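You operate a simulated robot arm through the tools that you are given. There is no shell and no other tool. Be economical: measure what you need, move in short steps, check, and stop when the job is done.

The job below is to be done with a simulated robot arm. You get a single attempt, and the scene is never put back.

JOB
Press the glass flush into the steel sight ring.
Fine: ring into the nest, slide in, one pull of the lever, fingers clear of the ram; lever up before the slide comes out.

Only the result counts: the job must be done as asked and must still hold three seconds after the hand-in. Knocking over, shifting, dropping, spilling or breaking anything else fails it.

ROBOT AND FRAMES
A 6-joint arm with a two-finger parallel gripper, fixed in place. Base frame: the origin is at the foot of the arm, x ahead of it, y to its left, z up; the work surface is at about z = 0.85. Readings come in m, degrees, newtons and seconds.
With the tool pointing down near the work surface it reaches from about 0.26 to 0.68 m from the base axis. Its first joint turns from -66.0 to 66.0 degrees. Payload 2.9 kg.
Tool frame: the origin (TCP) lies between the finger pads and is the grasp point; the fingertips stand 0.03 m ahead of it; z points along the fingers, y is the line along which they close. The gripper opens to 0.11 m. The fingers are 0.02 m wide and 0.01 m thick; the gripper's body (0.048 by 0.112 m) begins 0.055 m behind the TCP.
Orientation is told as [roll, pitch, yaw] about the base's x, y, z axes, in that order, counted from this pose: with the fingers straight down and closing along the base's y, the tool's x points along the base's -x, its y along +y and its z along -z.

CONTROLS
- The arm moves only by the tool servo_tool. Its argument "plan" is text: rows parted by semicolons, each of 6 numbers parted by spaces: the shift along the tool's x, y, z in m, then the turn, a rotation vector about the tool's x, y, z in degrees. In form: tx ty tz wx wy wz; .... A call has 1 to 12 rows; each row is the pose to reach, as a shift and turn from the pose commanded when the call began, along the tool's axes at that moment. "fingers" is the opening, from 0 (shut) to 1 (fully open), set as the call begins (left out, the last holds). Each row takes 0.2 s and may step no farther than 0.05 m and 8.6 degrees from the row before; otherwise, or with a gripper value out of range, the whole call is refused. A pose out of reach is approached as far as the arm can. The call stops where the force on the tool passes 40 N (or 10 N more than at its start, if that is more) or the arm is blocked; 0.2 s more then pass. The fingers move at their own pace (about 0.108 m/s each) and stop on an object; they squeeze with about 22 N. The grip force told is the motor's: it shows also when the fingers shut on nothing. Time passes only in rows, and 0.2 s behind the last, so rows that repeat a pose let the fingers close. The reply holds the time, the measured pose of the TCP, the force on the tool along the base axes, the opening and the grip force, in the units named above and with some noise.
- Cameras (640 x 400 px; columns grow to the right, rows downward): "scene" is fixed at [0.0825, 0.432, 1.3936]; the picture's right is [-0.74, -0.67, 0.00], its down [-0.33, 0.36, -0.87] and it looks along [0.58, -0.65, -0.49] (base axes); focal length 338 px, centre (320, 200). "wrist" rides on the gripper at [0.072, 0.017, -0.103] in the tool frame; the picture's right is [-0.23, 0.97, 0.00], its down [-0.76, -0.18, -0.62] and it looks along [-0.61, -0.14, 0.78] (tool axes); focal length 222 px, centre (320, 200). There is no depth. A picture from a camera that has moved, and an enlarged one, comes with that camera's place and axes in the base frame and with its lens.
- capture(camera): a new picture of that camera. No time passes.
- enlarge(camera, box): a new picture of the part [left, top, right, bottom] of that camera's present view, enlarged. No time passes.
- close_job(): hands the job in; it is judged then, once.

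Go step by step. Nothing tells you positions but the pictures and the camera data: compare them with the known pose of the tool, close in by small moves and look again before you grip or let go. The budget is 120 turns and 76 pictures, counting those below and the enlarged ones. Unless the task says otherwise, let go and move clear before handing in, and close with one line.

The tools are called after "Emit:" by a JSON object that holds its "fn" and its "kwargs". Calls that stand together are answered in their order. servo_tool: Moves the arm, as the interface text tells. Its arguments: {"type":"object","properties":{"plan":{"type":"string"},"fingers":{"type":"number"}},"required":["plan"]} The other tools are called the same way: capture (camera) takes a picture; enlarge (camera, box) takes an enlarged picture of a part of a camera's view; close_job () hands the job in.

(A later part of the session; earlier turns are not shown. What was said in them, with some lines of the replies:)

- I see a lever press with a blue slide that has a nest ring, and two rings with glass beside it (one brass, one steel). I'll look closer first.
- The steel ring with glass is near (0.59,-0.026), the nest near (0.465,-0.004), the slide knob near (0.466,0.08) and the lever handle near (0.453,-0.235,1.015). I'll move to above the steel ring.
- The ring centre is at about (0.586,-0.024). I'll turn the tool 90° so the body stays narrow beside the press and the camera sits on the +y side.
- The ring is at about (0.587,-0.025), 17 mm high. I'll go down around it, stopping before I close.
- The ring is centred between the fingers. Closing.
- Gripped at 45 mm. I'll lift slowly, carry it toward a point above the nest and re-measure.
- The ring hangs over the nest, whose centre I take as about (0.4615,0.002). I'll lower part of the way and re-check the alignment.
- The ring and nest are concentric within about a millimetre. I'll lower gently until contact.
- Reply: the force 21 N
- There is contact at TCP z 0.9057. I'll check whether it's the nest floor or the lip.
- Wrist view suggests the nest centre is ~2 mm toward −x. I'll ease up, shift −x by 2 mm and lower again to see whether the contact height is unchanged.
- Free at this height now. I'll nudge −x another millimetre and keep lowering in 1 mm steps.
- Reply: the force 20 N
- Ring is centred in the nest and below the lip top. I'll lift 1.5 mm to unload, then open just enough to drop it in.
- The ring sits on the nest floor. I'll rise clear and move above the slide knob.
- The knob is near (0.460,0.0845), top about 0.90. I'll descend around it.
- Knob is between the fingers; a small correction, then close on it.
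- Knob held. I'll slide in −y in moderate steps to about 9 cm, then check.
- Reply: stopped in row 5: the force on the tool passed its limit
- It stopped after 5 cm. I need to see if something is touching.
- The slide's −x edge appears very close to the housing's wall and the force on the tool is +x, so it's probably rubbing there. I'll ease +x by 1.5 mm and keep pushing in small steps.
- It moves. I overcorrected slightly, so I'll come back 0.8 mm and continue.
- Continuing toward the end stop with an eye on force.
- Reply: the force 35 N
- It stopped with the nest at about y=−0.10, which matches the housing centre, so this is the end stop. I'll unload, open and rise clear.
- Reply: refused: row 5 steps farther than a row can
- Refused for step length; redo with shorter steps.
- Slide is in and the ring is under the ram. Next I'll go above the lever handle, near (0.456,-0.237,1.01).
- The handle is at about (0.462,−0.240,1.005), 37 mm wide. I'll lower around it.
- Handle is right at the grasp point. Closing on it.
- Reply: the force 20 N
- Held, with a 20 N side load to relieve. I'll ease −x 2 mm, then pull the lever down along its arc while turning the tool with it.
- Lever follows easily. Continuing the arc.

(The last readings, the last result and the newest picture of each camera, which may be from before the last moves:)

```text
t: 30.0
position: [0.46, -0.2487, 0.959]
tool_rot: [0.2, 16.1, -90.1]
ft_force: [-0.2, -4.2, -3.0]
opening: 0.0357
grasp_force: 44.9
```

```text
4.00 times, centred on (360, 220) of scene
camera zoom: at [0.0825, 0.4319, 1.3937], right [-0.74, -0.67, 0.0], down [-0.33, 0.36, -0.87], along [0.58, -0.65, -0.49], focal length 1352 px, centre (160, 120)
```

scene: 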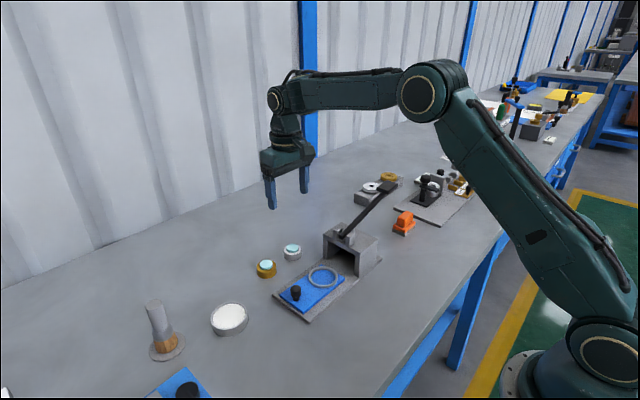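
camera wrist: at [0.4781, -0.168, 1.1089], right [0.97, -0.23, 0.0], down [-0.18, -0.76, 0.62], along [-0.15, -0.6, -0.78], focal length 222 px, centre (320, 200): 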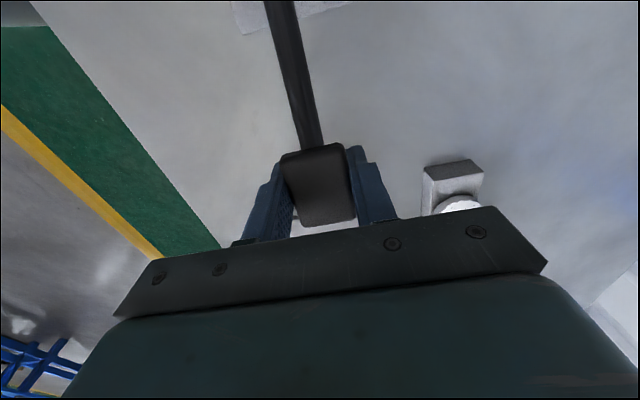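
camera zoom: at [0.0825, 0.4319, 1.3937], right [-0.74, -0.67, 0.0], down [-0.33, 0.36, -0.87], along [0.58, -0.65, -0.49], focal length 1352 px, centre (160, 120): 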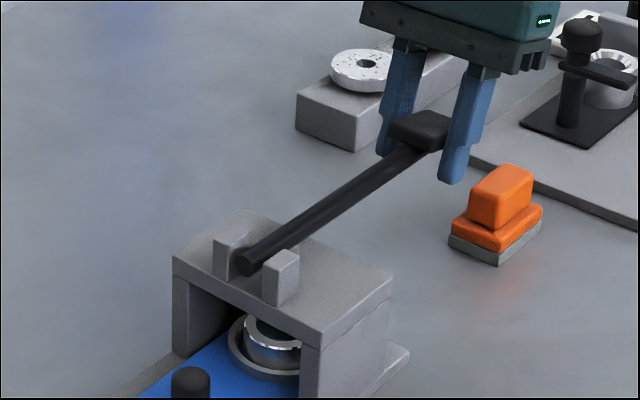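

Emit:
{"fn": "servo_tool", "kwargs": {"plan": "-0.0018 0 0.0057 0 2 0; -0.0034 0 0.0115 0 4 0; -0.0049 0 0.0174 0 6 0; -0.0061 0 0.0233 0 8 0"}}

Emit:
{"fn": "enlarge", "kwargs": {"camera": "scene", "box": [310, 170, 410, 270]}}

```text
t: 31.0
position: [0.4591, -0.2484, 0.9355]
tool_rot: [0.0, 24.0, -90.0]
ft_force: [1.3, -11.3, -2.0]
opening: 0.0356
grasp_force: 45.1
```

```text
4.00 times, centred on (360, 220) of scene
camera zoom: at [0.0825, 0.4317, 1.3937], right [-0.74, -0.67, 0.0], down [-0.33, 0.36, -0.87], along [0.58, -0.65, -0.49], focal length 1352 px, centre (160, 120)
```

zoom: 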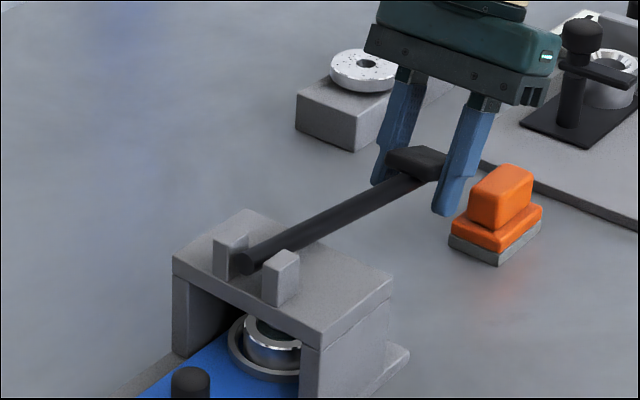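

Only a mild −y pull, so the arc is a little wider than I assumed. I'll continue with a slight −y correction.

Emit:
{"fn": "servo_tool", "kwargs": {"plan": "-0.0027 0 0.0054 0 2 0; -0.0052 0 0.0108 0 4 0; -0.0076 0 0.0162 0 6 0"}}

Emit:
{"fn": "enlarge", "kwargs": {"camera": "scene", "box": [310, 170, 410, 270]}}

```text
t: 31.6
position: [0.4606, -0.2489, 0.9301]
tool_rot: [0.4, 27.7, -89.5]
ft_force: [-10.4, 5.3, 28.0]
opening: 0.0358
grasp_force: 45.2
stopped in row 3: the force on the tool passed its limit (the readings are from after the stop); the commanded pose is now the measured one
```

```text
4.00 times, centred on (360, 220) of scene
camera zoom: at [0.0818, 0.4323, 1.3936], right [-0.74, -0.67, 0.0], down [-0.33, 0.36, -0.87], along [0.58, -0.65, -0.49], focal length 1352 px, centre (160, 120)
```

zoom: 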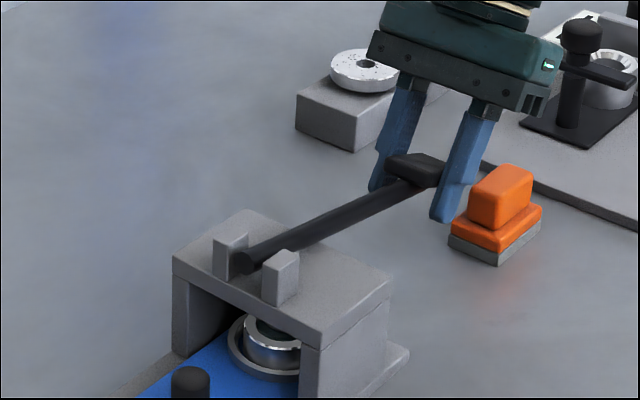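

Firm resistance at handle z≈0.930. I'll look whether the glass has gone in or the press is only starting to bite.

Emit:
{"fn": "enlarge", "kwargs": {"camera": "scene", "box": [355, 235, 395, 270]}}

Emit:
{"fn": "capture", "kwargs": {"camera": "wrist"}}

```text
11.43 times, centred on (375, 252) of scene
camera zoom: at [0.0818, 0.4323, 1.3936], right [-0.74, -0.67, 0.0], down [-0.33, 0.36, -0.87], along [0.58, -0.65, -0.49], focal length 3863 px, centre (-309, -400)
```

zoom: 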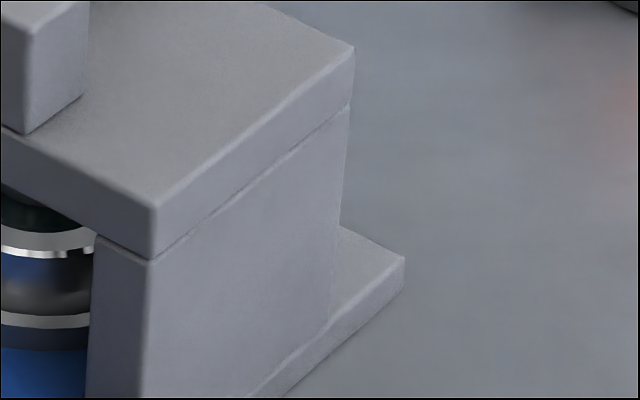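

```text
26 pictures are left
camera wrist: at [0.4767, -0.232, 1.0548], right [0.98, -0.2, -0.1], down [-0.17, -0.96, 0.2], along [-0.14, -0.17, -0.98], focal length 222 px, centre (320, 200)
```

wrist: 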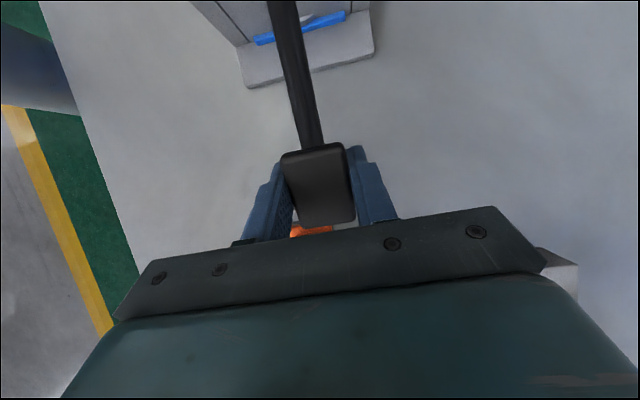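

Emit:
{"fn": "enlarge", "kwargs": {"camera": "scene", "box": [340, 225, 390, 270]}}

```text
8.89 times, centred on (365, 248) of scene
camera zoom: at [0.0818, 0.4323, 1.3936], right [-0.74, -0.67, 0.0], down [-0.33, 0.36, -0.87], along [0.58, -0.65, -0.49], focal length 3004 px, centre (-80, -222)
```

zoom: 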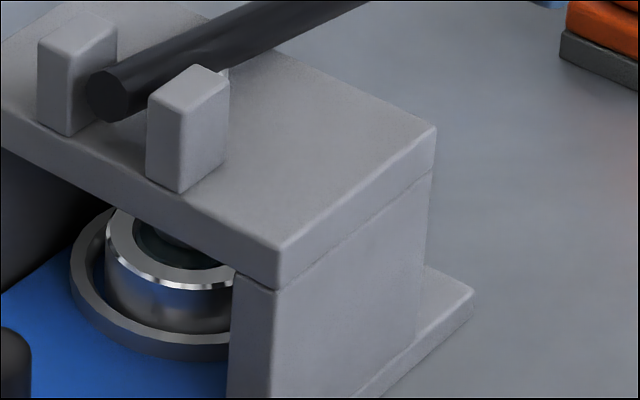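

The ram is engaged. I'll push a little more in small steps to see whether it still yields.

Emit:
{"fn": "servo_tool", "kwargs": {"plan": "-0.001 0 0.002 0 0.7 0; -0.002 0 0.004 0 1.4 0; -0.003 0 0.006 0 2 0; -0.003 0 0.006 0 2 0"}}

Emit:
{"fn": "enlarge", "kwargs": {"camera": "scene", "box": [340, 225, 390, 270]}}

```text
t: 32.0
position: [0.4597, -0.2493, 0.9306]
tool_rot: [0.4, 28.1, -89.4]
ft_force: [-9.9, 6.9, 24.8]
opening: 0.0357
grasp_force: 45.5
stopped in row 1: the force on the tool passed its limit (the readings are from after the stop); the commanded pose is now the measured one
```

```text
8.89 times, centred on (365, 248) of scene
camera zoom: at [0.0819, 0.4323, 1.3936], right [-0.74, -0.67, 0.0], down [-0.33, 0.36, -0.87], along [0.58, -0.65, -0.49], focal length 3004 px, centre (-80, -222)
```

zoom: 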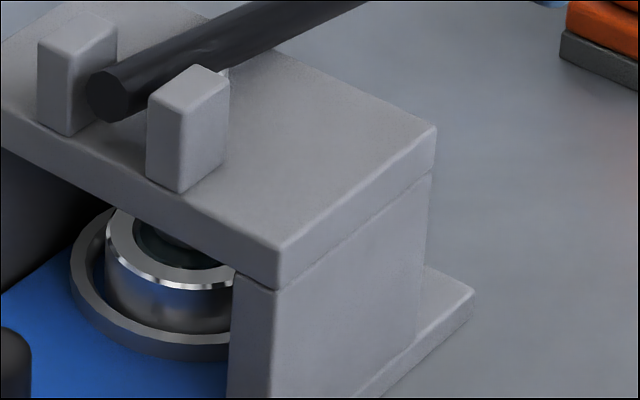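

No yield on that push, but the peaks may be dynamic. I'll press more gently with a side-load correction and hold.

Emit:
{"fn": "servo_tool", "kwargs": {"plan": "0 -0.0008 0 0 0 0; -0.0002 -0.0008 0.0004 0 0.1 0; -0.0003 -0.0008 0.0007 0 0.2 0; -0.0004 -0.0008 0.001 0 0.3 0; -0.0004 -0.0008 0.001 0 0.3 0; -0.0004 -0.0008 0.001 0 0.3 0"}}

```text
t: 33.5
position: [0.4584, -0.2487, 0.9285]
tool_rot: [0.6, 28.4, -89.3]
ft_force: [-0.2, 5.7, 33.0]
opening: 0.0358
grasp_force: 45.0
```

Emit:
{"fn": "servo_tool", "kwargs": {"plan": "0 0 0.0003 0 0.1 0; -0.0001 0 0.0005 0 0.2 0; -0.0001 0 0.0005 0 0.2 0; -0.0001 0 0.0005 0 0.2 0; -0.0001 0 0.0005 0 0.2 0"}}

Emit:
{"fn": "enlarge", "kwargs": {"camera": "scene", "box": [345, 240, 375, 265]}}

```text
t: 34.6
position: [0.4589, -0.2489, 0.9276]
tool_rot: [0.6, 28.6, -89.4]
ft_force: [2.6, 1.7, 33.9]
opening: 0.0355
grasp_force: 44.3
```

```text
16.00 times, centred on (360, 252) of scene
camera zoom: at [0.082, 0.4323, 1.3936], right [-0.74, -0.67, 0.0], down [-0.33, 0.36, -0.87], along [0.58, -0.65, -0.49], focal length 5408 px, centre (-320, -640)
```

zoom: 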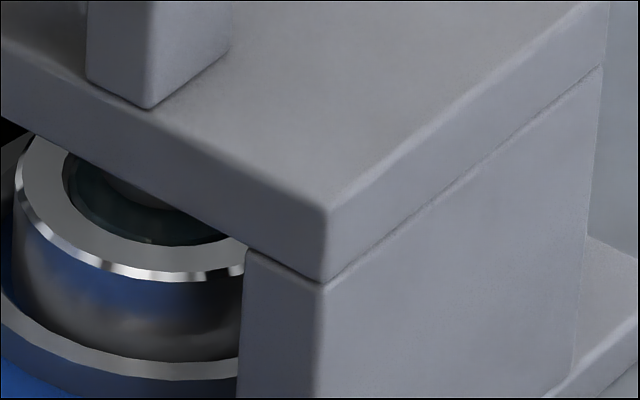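

The glass looks nearly flush and the handle is still creeping. A little more, held.

Emit:
{"fn": "servo_tool", "kwargs": {"plan": "0 0 0.0004 0 0.1 0; -0.0001 0 0.0008 0 0.2 0; -0.0001 0 0.0008 0 0.2 0; -0.0001 0 0.0012 0 0.3 0; -0.0001 0 0.0012 0 0.3 0; -0.0001 0 0.0012 0 0.3 0"}}

Emit:
{"fn": "enlarge", "kwargs": {"camera": "scene", "box": [345, 240, 375, 265]}}

```text
t: 36.0
position: [0.4594, -0.2472, 0.9272]
tool_rot: [0.7, 28.9, -89.3]
ft_force: [0.5, 1.6, 38.8]
opening: 0.0354
grasp_force: 45.0
```

```text
16.00 times, centred on (360, 252) of scene
camera zoom: at [0.0819, 0.4323, 1.3936], right [-0.74, -0.67, 0.0], down [-0.33, 0.36, -0.87], along [0.58, -0.65, -0.49], focal length 5408 px, centre (-320, -640)
```

zoom: 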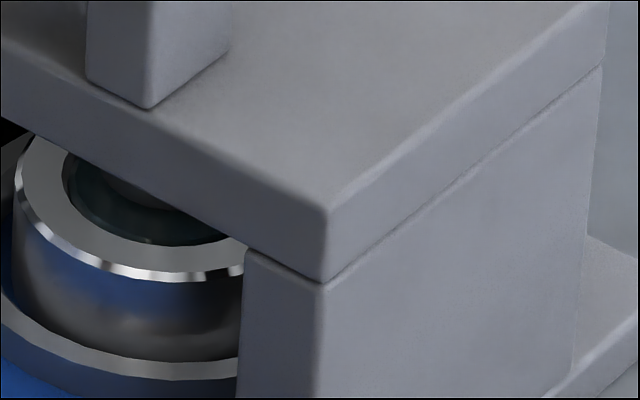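

The lever has bottomed and the picture no longer changes: the stroke is complete. Now I'll raise the lever back along the same arc.

Emit:
{"fn": "servo_tool", "kwargs": {"plan": "0.004 0 -0.0061 0 -4.9 0; 0.0066 0 -0.0112 0 -6.9 0; 0.0092 0 -0.0164 0 -8.9 0; 0.015 0 -0.0269 0 -12.9 0; 0.0216 0 -0.037 0 -16.9 0; 0.0285 0 -0.0464 0 -20.9 0; 0.0369 0 -0.0554 0 -24.9 0; 0.0455 0 -0.0638 0 -28.9 0; 0.0455 0 -0.0638 0 -28.9 0"}}

Emit:
{"fn": "enlarge", "kwargs": {"camera": "scene", "box": [320, 150, 420, 270]}}

```text
t: 38.0
position: [0.4594, -0.2412, 1.0025]
tool_rot: [0.3, 0.1, -89.9]
ft_force: [-2.3, -23.1, 3.3]
opening: 0.0356
grasp_force: 44.3
```

```text
3.33 times, centred on (370, 210) of scene
camera zoom: at [0.0823, 0.4314, 1.3939], right [-0.74, -0.67, 0.0], down [-0.33, 0.37, -0.87], along [0.58, -0.65, -0.49], focal length 1127 px, centre (153, 167)
```

zoom: 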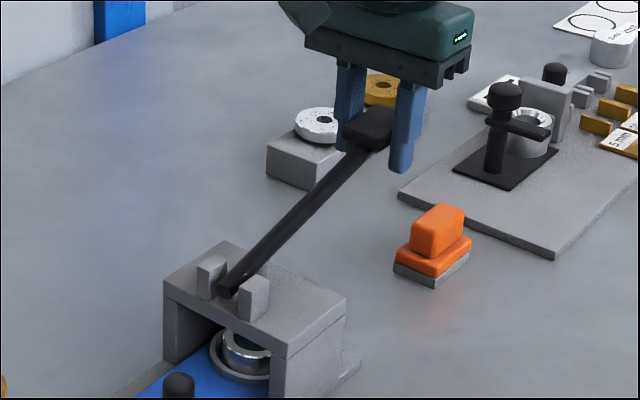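

Almost up; relieving the −y pull and raising the last few millimetres.

Emit:
{"fn": "servo_tool", "kwargs": {"plan": "-0.003 0 0 0 0 0; -0.003 0 -0.003 0 -0.5 0; -0.002 0 -0.006 0 -1.5 0; -0.002 0 -0.006 0 -1.5 0"}}

Emit:
{"fn": "enlarge", "kwargs": {"camera": "scene", "box": [320, 150, 420, 270]}}

```text
t: 39.0
position: [0.4592, -0.24, 1.0078]
tool_rot: [-0.1, -1.2, -89.5]
ft_force: [6.5, -2.0, -24.7]
opening: 0.0359
grasp_force: 45.4
```

```text
3.33 times, centred on (370, 210) of scene
camera zoom: at [0.083, 0.4317, 1.3937], right [-0.74, -0.67, 0.0], down [-0.33, 0.36, -0.87], along [0.58, -0.65, -0.49], focal length 1127 px, centre (153, 167)
```

zoom: 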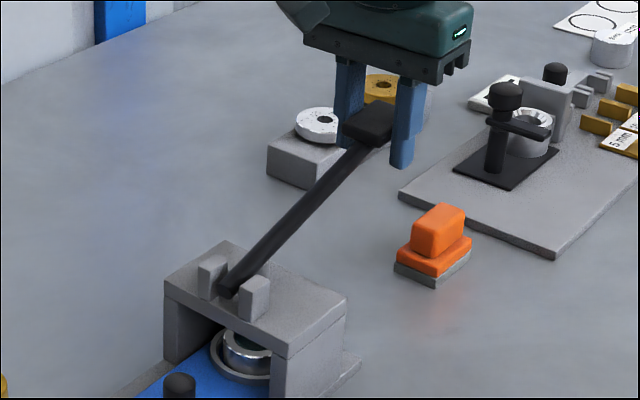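

The lever is at its upper stop. I'll unload, open and lift straight off.

Emit:
{"fn": "servo_tool", "kwargs": {"plan": "0 0 0.004 0 1 0; 0 0 0.004 0 1 0"}}

Emit:
{"fn": "servo_tool", "kwargs": {"plan": "0 0 0 0 0 0; 0 0 0 0 0 0; 0 0 0 0 0 0; 0 0 -0.04 0 0 0; 0 0 -0.08 0 0 0; 0 0 -0.115 0 0 0; 0 0 -0.115 0 0 0", "fingers": 0.7}}

Emit:
{"fn": "enlarge", "kwargs": {"camera": "scene", "box": [320, 150, 420, 270]}}

```text
t: 39.6
position: [0.4596, -0.2402, 1.0066]
tool_rot: [0.4, -0.4, -89.6]
ft_force: [3.2, 9.3, -2.2]
opening: 0.0356
grasp_force: 45.1
```

```text
t: 41.2
position: [0.4577, -0.2395, 1.12]
tool_rot: [0.2, -0.3, -89.6]
ft_force: [-0.6, -0.1, -0.4]
opening: 0.077
grasp_force: 0.0
```

```text
3.33 times, centred on (370, 210) of scene
camera zoom: at [0.0824, 0.432, 1.3936], right [-0.74, -0.67, 0.0], down [-0.33, 0.36, -0.87], along [0.58, -0.65, -0.49], focal length 1127 px, centre (153, 167)
```

zoom: 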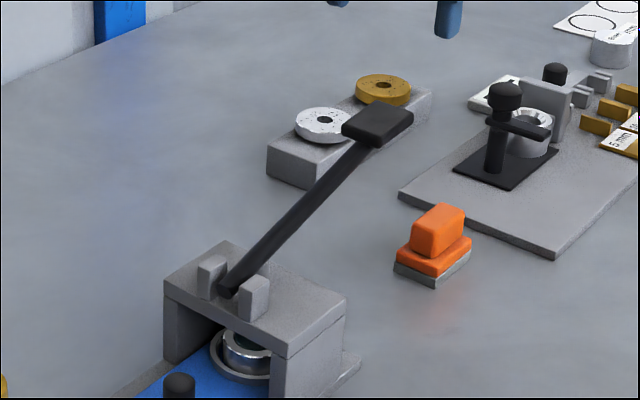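

The lever is up at its original position. Checking the glass, then going back to the knob.

Emit:
{"fn": "enlarge", "kwargs": {"camera": "scene", "box": [345, 240, 375, 265]}}

Emit:
{"fn": "servo_tool", "kwargs": {"plan": "0.04 0.001 0 0 0 0; 0.085 0.002 0 0 0 0; 0.13 0.002 0 0 0 0; 0.175 0.002 0 0 0 0; 0.215 0.002 0 0 0 0; 0.227 0.002 0.02 0 0 0; 0.227 0.002 0.05 0 0 0; 0.227 0.002 0.09 0 0 0; 0.227 0.002 0.13 0 0 0; 0.227 0.002 0.13 0 0 0", "fingers": 0.55}}

Emit:
{"fn": "capture", "kwargs": {"camera": "wrist"}}

```text
16.00 times, centred on (360, 252) of scene
camera zoom: at [0.0824, 0.432, 1.3936], right [-0.74, -0.67, 0.0], down [-0.33, 0.36, -0.87], along [0.58, -0.65, -0.49], focal length 5408 px, centre (-320, -640)
```

zoom: 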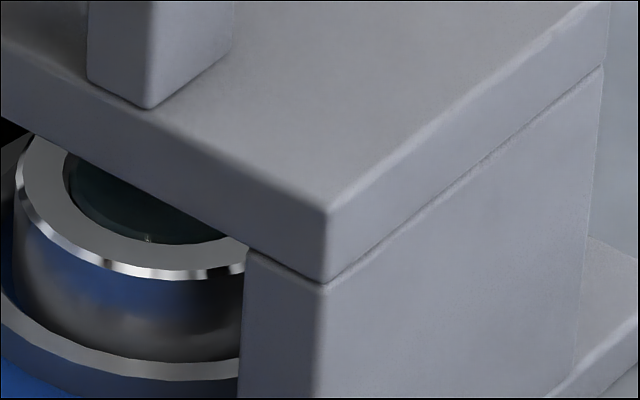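

```text
t: 43.5
position: [0.4586, -0.0142, 0.9876]
tool_rot: [0.2, -0.4, -89.7]
ft_force: [0.0, 0.5, -0.2]
opening: 0.0605
grasp_force: 0.0
```

```text
17 pictures are left
camera wrist: at [0.4753, 0.0598, 1.0898], right [0.98, -0.22, 0.01], down [-0.18, -0.76, 0.63], along [-0.13, -0.61, -0.78], focal length 222 px, centre (320, 200)
```

wrist: 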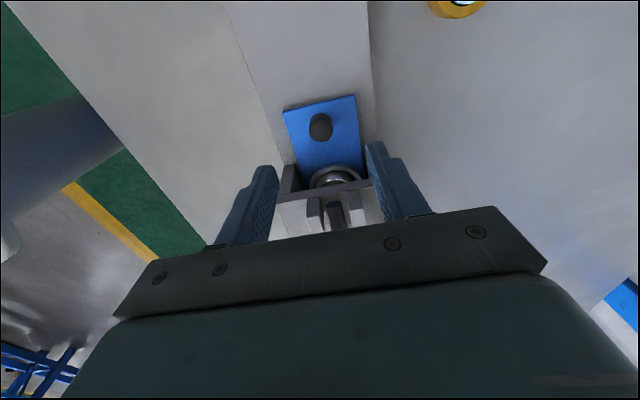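

Glass looks flush and the ram is up. I'll descend on the knob to pull the slide out.

Emit:
{"fn": "servo_tool", "kwargs": {"plan": "0.0015 0.0015 0.04 0 0 0; 0.0015 0.0015 0.07 0 0 0; 0.0015 0.0015 0.081 0 0 0; 0.0015 0.0015 0.081 0 0 0"}}

Emit:
{"fn": "enlarge", "kwargs": {"camera": "wrist", "box": [220, 100, 420, 240]}}

```text
t: 44.5
position: [0.4598, -0.013, 0.9082]
tool_rot: [0.3, -0.2, -89.7]
ft_force: [-1.0, -0.4, -0.4]
opening: 0.0604
grasp_force: 0.0
```

```text
2.86 times, centred on (320, 170) of wrist
camera zoom: at [0.4765, 0.0601, 1.0099], right [0.98, -0.22, 0.01], down [-0.18, -0.76, 0.63], along [-0.13, -0.61, -0.78], focal length 635 px, centre (320, 286)
```

zoom: 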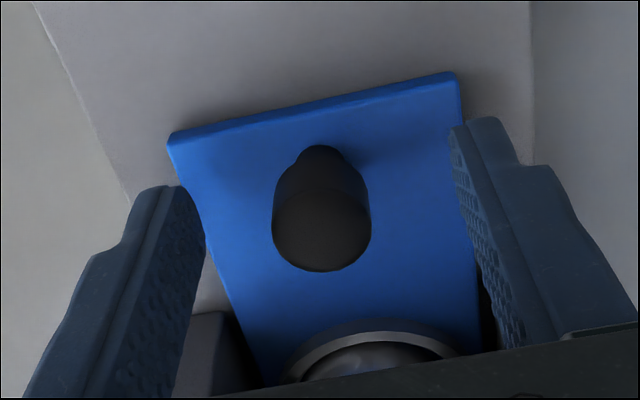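

Knob centred. Close, then pull the slide gently out.

Emit:
{"fn": "servo_tool", "kwargs": {"plan": "0 0 0.001 0 0 0; 0 0 0.001 0 0 0; 0 0 0.001 0 0 0", "fingers": 0.1}}

Emit:
{"fn": "servo_tool", "kwargs": {"plan": "0.008 0 0.001 0 0 0; 0.016 0 0.001 0 0 0; 0.024 0 0.001 0 0 0; 0.032 0 0.001 0 0 0; 0.04 0 0.001 0 0 0; 0.048 0 0.001 0 0 0"}}

```text
t: 45.2
position: [0.461, -0.0129, 0.9064]
tool_rot: [0.1, -0.2, -89.7]
ft_force: [-9.7, -1.5, 11.9]
opening: 0.0213
grasp_force: 44.6
```

```text
t: 45.8
position: [0.4612, -0.0029, 0.9073]
tool_rot: [0.1, -0.2, -89.7]
ft_force: [-4.3, 0.4, 6.2]
opening: 0.0211
grasp_force: 45.3
stopped in row 2: the force on the tool passed its limit (the readings are from after the stop); the commanded pose is now the measured one
```

Side load stopped it; I'll relieve −x 1 mm and pull with smaller steps.

Emit:
{"fn": "servo_tool", "kwargs": {"plan": "0 -0.001 -0.001 0 0 0; 0.004 -0.001 -0.001 0 0 0; 0.008 -0.001 -0.001 0 0 0; 0.012 -0.001 -0.001 0 0 0; 0.016 -0.001 -0.001 0 0 0; 0.02 -0.001 -0.001 0 0 0; 0.025 -0.001 -0.001 0 0 0; 0.03 -0.001 -0.001 0 0 0; 0.035 -0.001 -0.001 0 0 0; 0.04 -0.001 -0.001 0 0 0"}}

```text
t: 48.0
position: [0.4605, 0.0385, 0.9061]
tool_rot: [0.1, -0.4, -89.7]
ft_force: [9.6, -1.6, -14.3]
opening: 0.0213
grasp_force: 45.2
```

Emit:
{"fn": "servo_tool", "kwargs": {"plan": "0 0.0008 0.0012 0 0 0; 0.005 0.0008 0.0012 0 0 0; 0.01 0.0008 0.0012 0 0 0; 0.015 0.0008 0.0012 0 0 0; 0.02 0.0008 0.0012 0 0 0; 0.025 0.0008 0.0012 0 0 0; 0.03 0.0008 0.0012 0 0 0; 0.035 0.0008 0.0012 0 0 0; 0.04 0.0008 0.0012 0 0 0; 0.044 0.0008 0.0012 0 0 0; 0.047 0.0008 0.0012 0 0 0"}}

Emit:
{"fn": "enlarge", "kwargs": {"camera": "scene", "box": [270, 200, 390, 310]}}

```text
t: 50.4
position: [0.4605, 0.0856, 0.9073]
tool_rot: [0.3, -0.2, -89.7]
ft_force: [-9.9, 1.1, 31.9]
opening: 0.0212
grasp_force: 45.2
```

```text
3.64 times, centred on (330, 255) of scene
camera zoom: at [0.0818, 0.4319, 1.3937], right [-0.74, -0.67, 0.0], down [-0.33, 0.36, -0.87], along [0.58, -0.65, -0.49], focal length 1229 px, centre (284, 0)
```

zoom: 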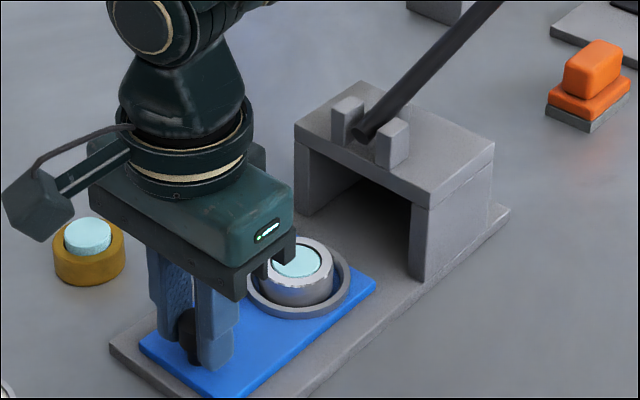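

The slide is out and the glass sits flush. I'll unload the downward push, open and rise.

Emit:
{"fn": "servo_tool", "kwargs": {"plan": "0 -0.001 -0.0045 0 0 0; 0 -0.001 -0.0045 0 0 0"}}

Emit:
{"fn": "servo_tool", "kwargs": {"plan": "0 0 0 0 0 0; 0 0 0 0 0 0; 0 0 0 0 0 0; 0 0 -0.03 0 0 0; 0 0 -0.07 0 0 0; 0.03 0 -0.1 0 0 0; 0.06 0 -0.13 0 0 0; 0.06 0 -0.13 0 0 0", "fingers": 0.5}}

Emit:
{"fn": "enlarge", "kwargs": {"camera": "scene", "box": [320, 245, 370, 290]}}

Emit:
{"fn": "capture", "kwargs": {"camera": "scene"}}

```text
t: 51.1
position: [0.4591, 0.0841, 0.9071]
tool_rot: [0.2, -0.3, -89.7]
ft_force: [7.2, 1.0, -6.2]
opening: 0.0213
grasp_force: 44.9
stopped in row 2: the force on the tool passed its limit (the readings are from after the stop); the commanded pose is now the measured one
```

```text
t: 52.9
position: [0.4577, 0.1452, 1.0375]
tool_rot: [0.1, -0.5, -89.9]
ft_force: [0.1, -0.5, 0.7]
opening: 0.0549
grasp_force: 0.1
```

```text
8.89 times, centred on (345, 268) of scene
camera zoom: at [0.0824, 0.432, 1.3936], right [-0.74, -0.67, 0.0], down [-0.33, 0.36, -0.87], along [0.58, -0.65, -0.49], focal length 3004 px, centre (98, -400)
```

zoom: 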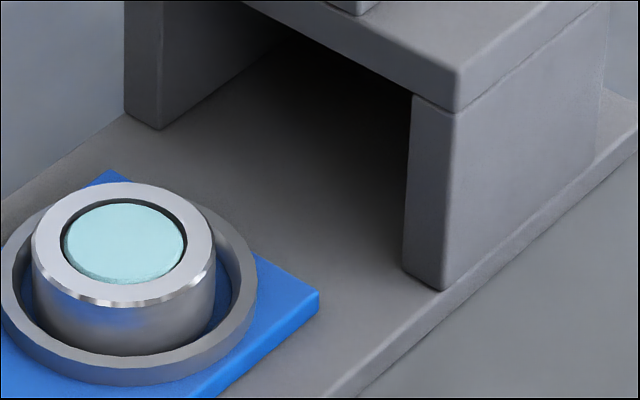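

```text
13 pictures are left
```

scene: 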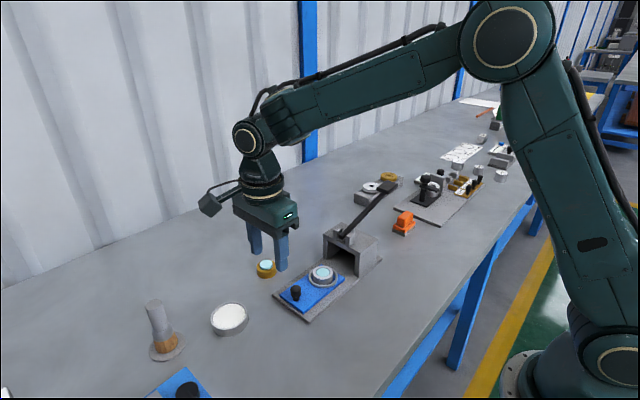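

Slide and lever are back. I want a closer check that the glass is truly flush.

Emit:
{"fn": "enlarge", "kwargs": {"camera": "scene", "box": [320, 260, 348, 286]}}

Emit:
{"fn": "servo_tool", "kwargs": {"plan": "-0.03 0 0 0 0 0; -0.06 0 -0.01 0 0 0; -0.06 0 -0.01 0 0 0"}}

Emit:
{"fn": "capture", "kwargs": {"camera": "wrist"}}

```text
15.38 times, centred on (334, 273) of scene
camera zoom: at [0.0824, 0.432, 1.3936], right [-0.74, -0.67, 0.0], down [-0.33, 0.36, -0.87], along [0.58, -0.65, -0.49], focal length 5200 px, centre (105, -923)
```

zoom: 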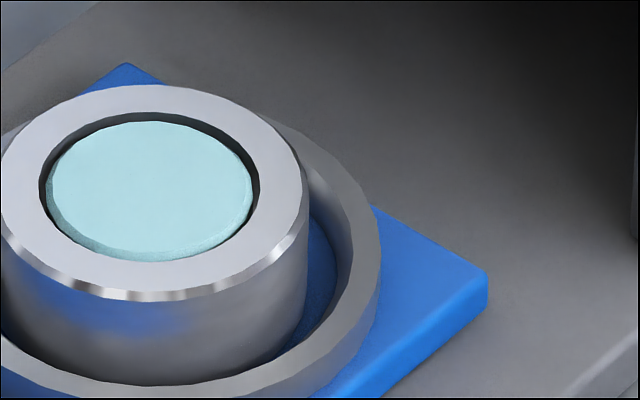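

```text
t: 53.7
position: [0.4572, 0.0875, 1.0468]
tool_rot: [0.1, -0.3, -89.6]
ft_force: [-0.7, -0.4, 0.1]
opening: 0.0551
grasp_force: 0.0
```

```text
11 pictures are left
camera wrist: at [0.4742, 0.1601, 1.1482], right [0.97, -0.22, 0.0], down [-0.17, -0.76, 0.63], along [-0.14, -0.61, -0.78], focal length 222 px, centre (320, 200)
```

wrist: 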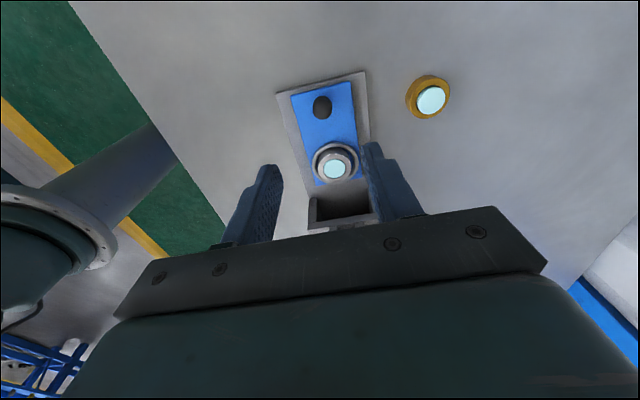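

The glass reads flush in the steel ring. The lever is up, the slide is out, the fingers are empty and clear, and nothing else has moved, so I'm handing in.

Emit:
{"fn": "close_job", "kwargs": {}}

```text
The job is handed in.
```

The glass is pressed into the steel ring with one pull of the lever. In the last pictures it reads flush to within about a millimetre, if anything slightly below the rim. The lever was raised before the slide came out, and I saw nothing else disturbed.
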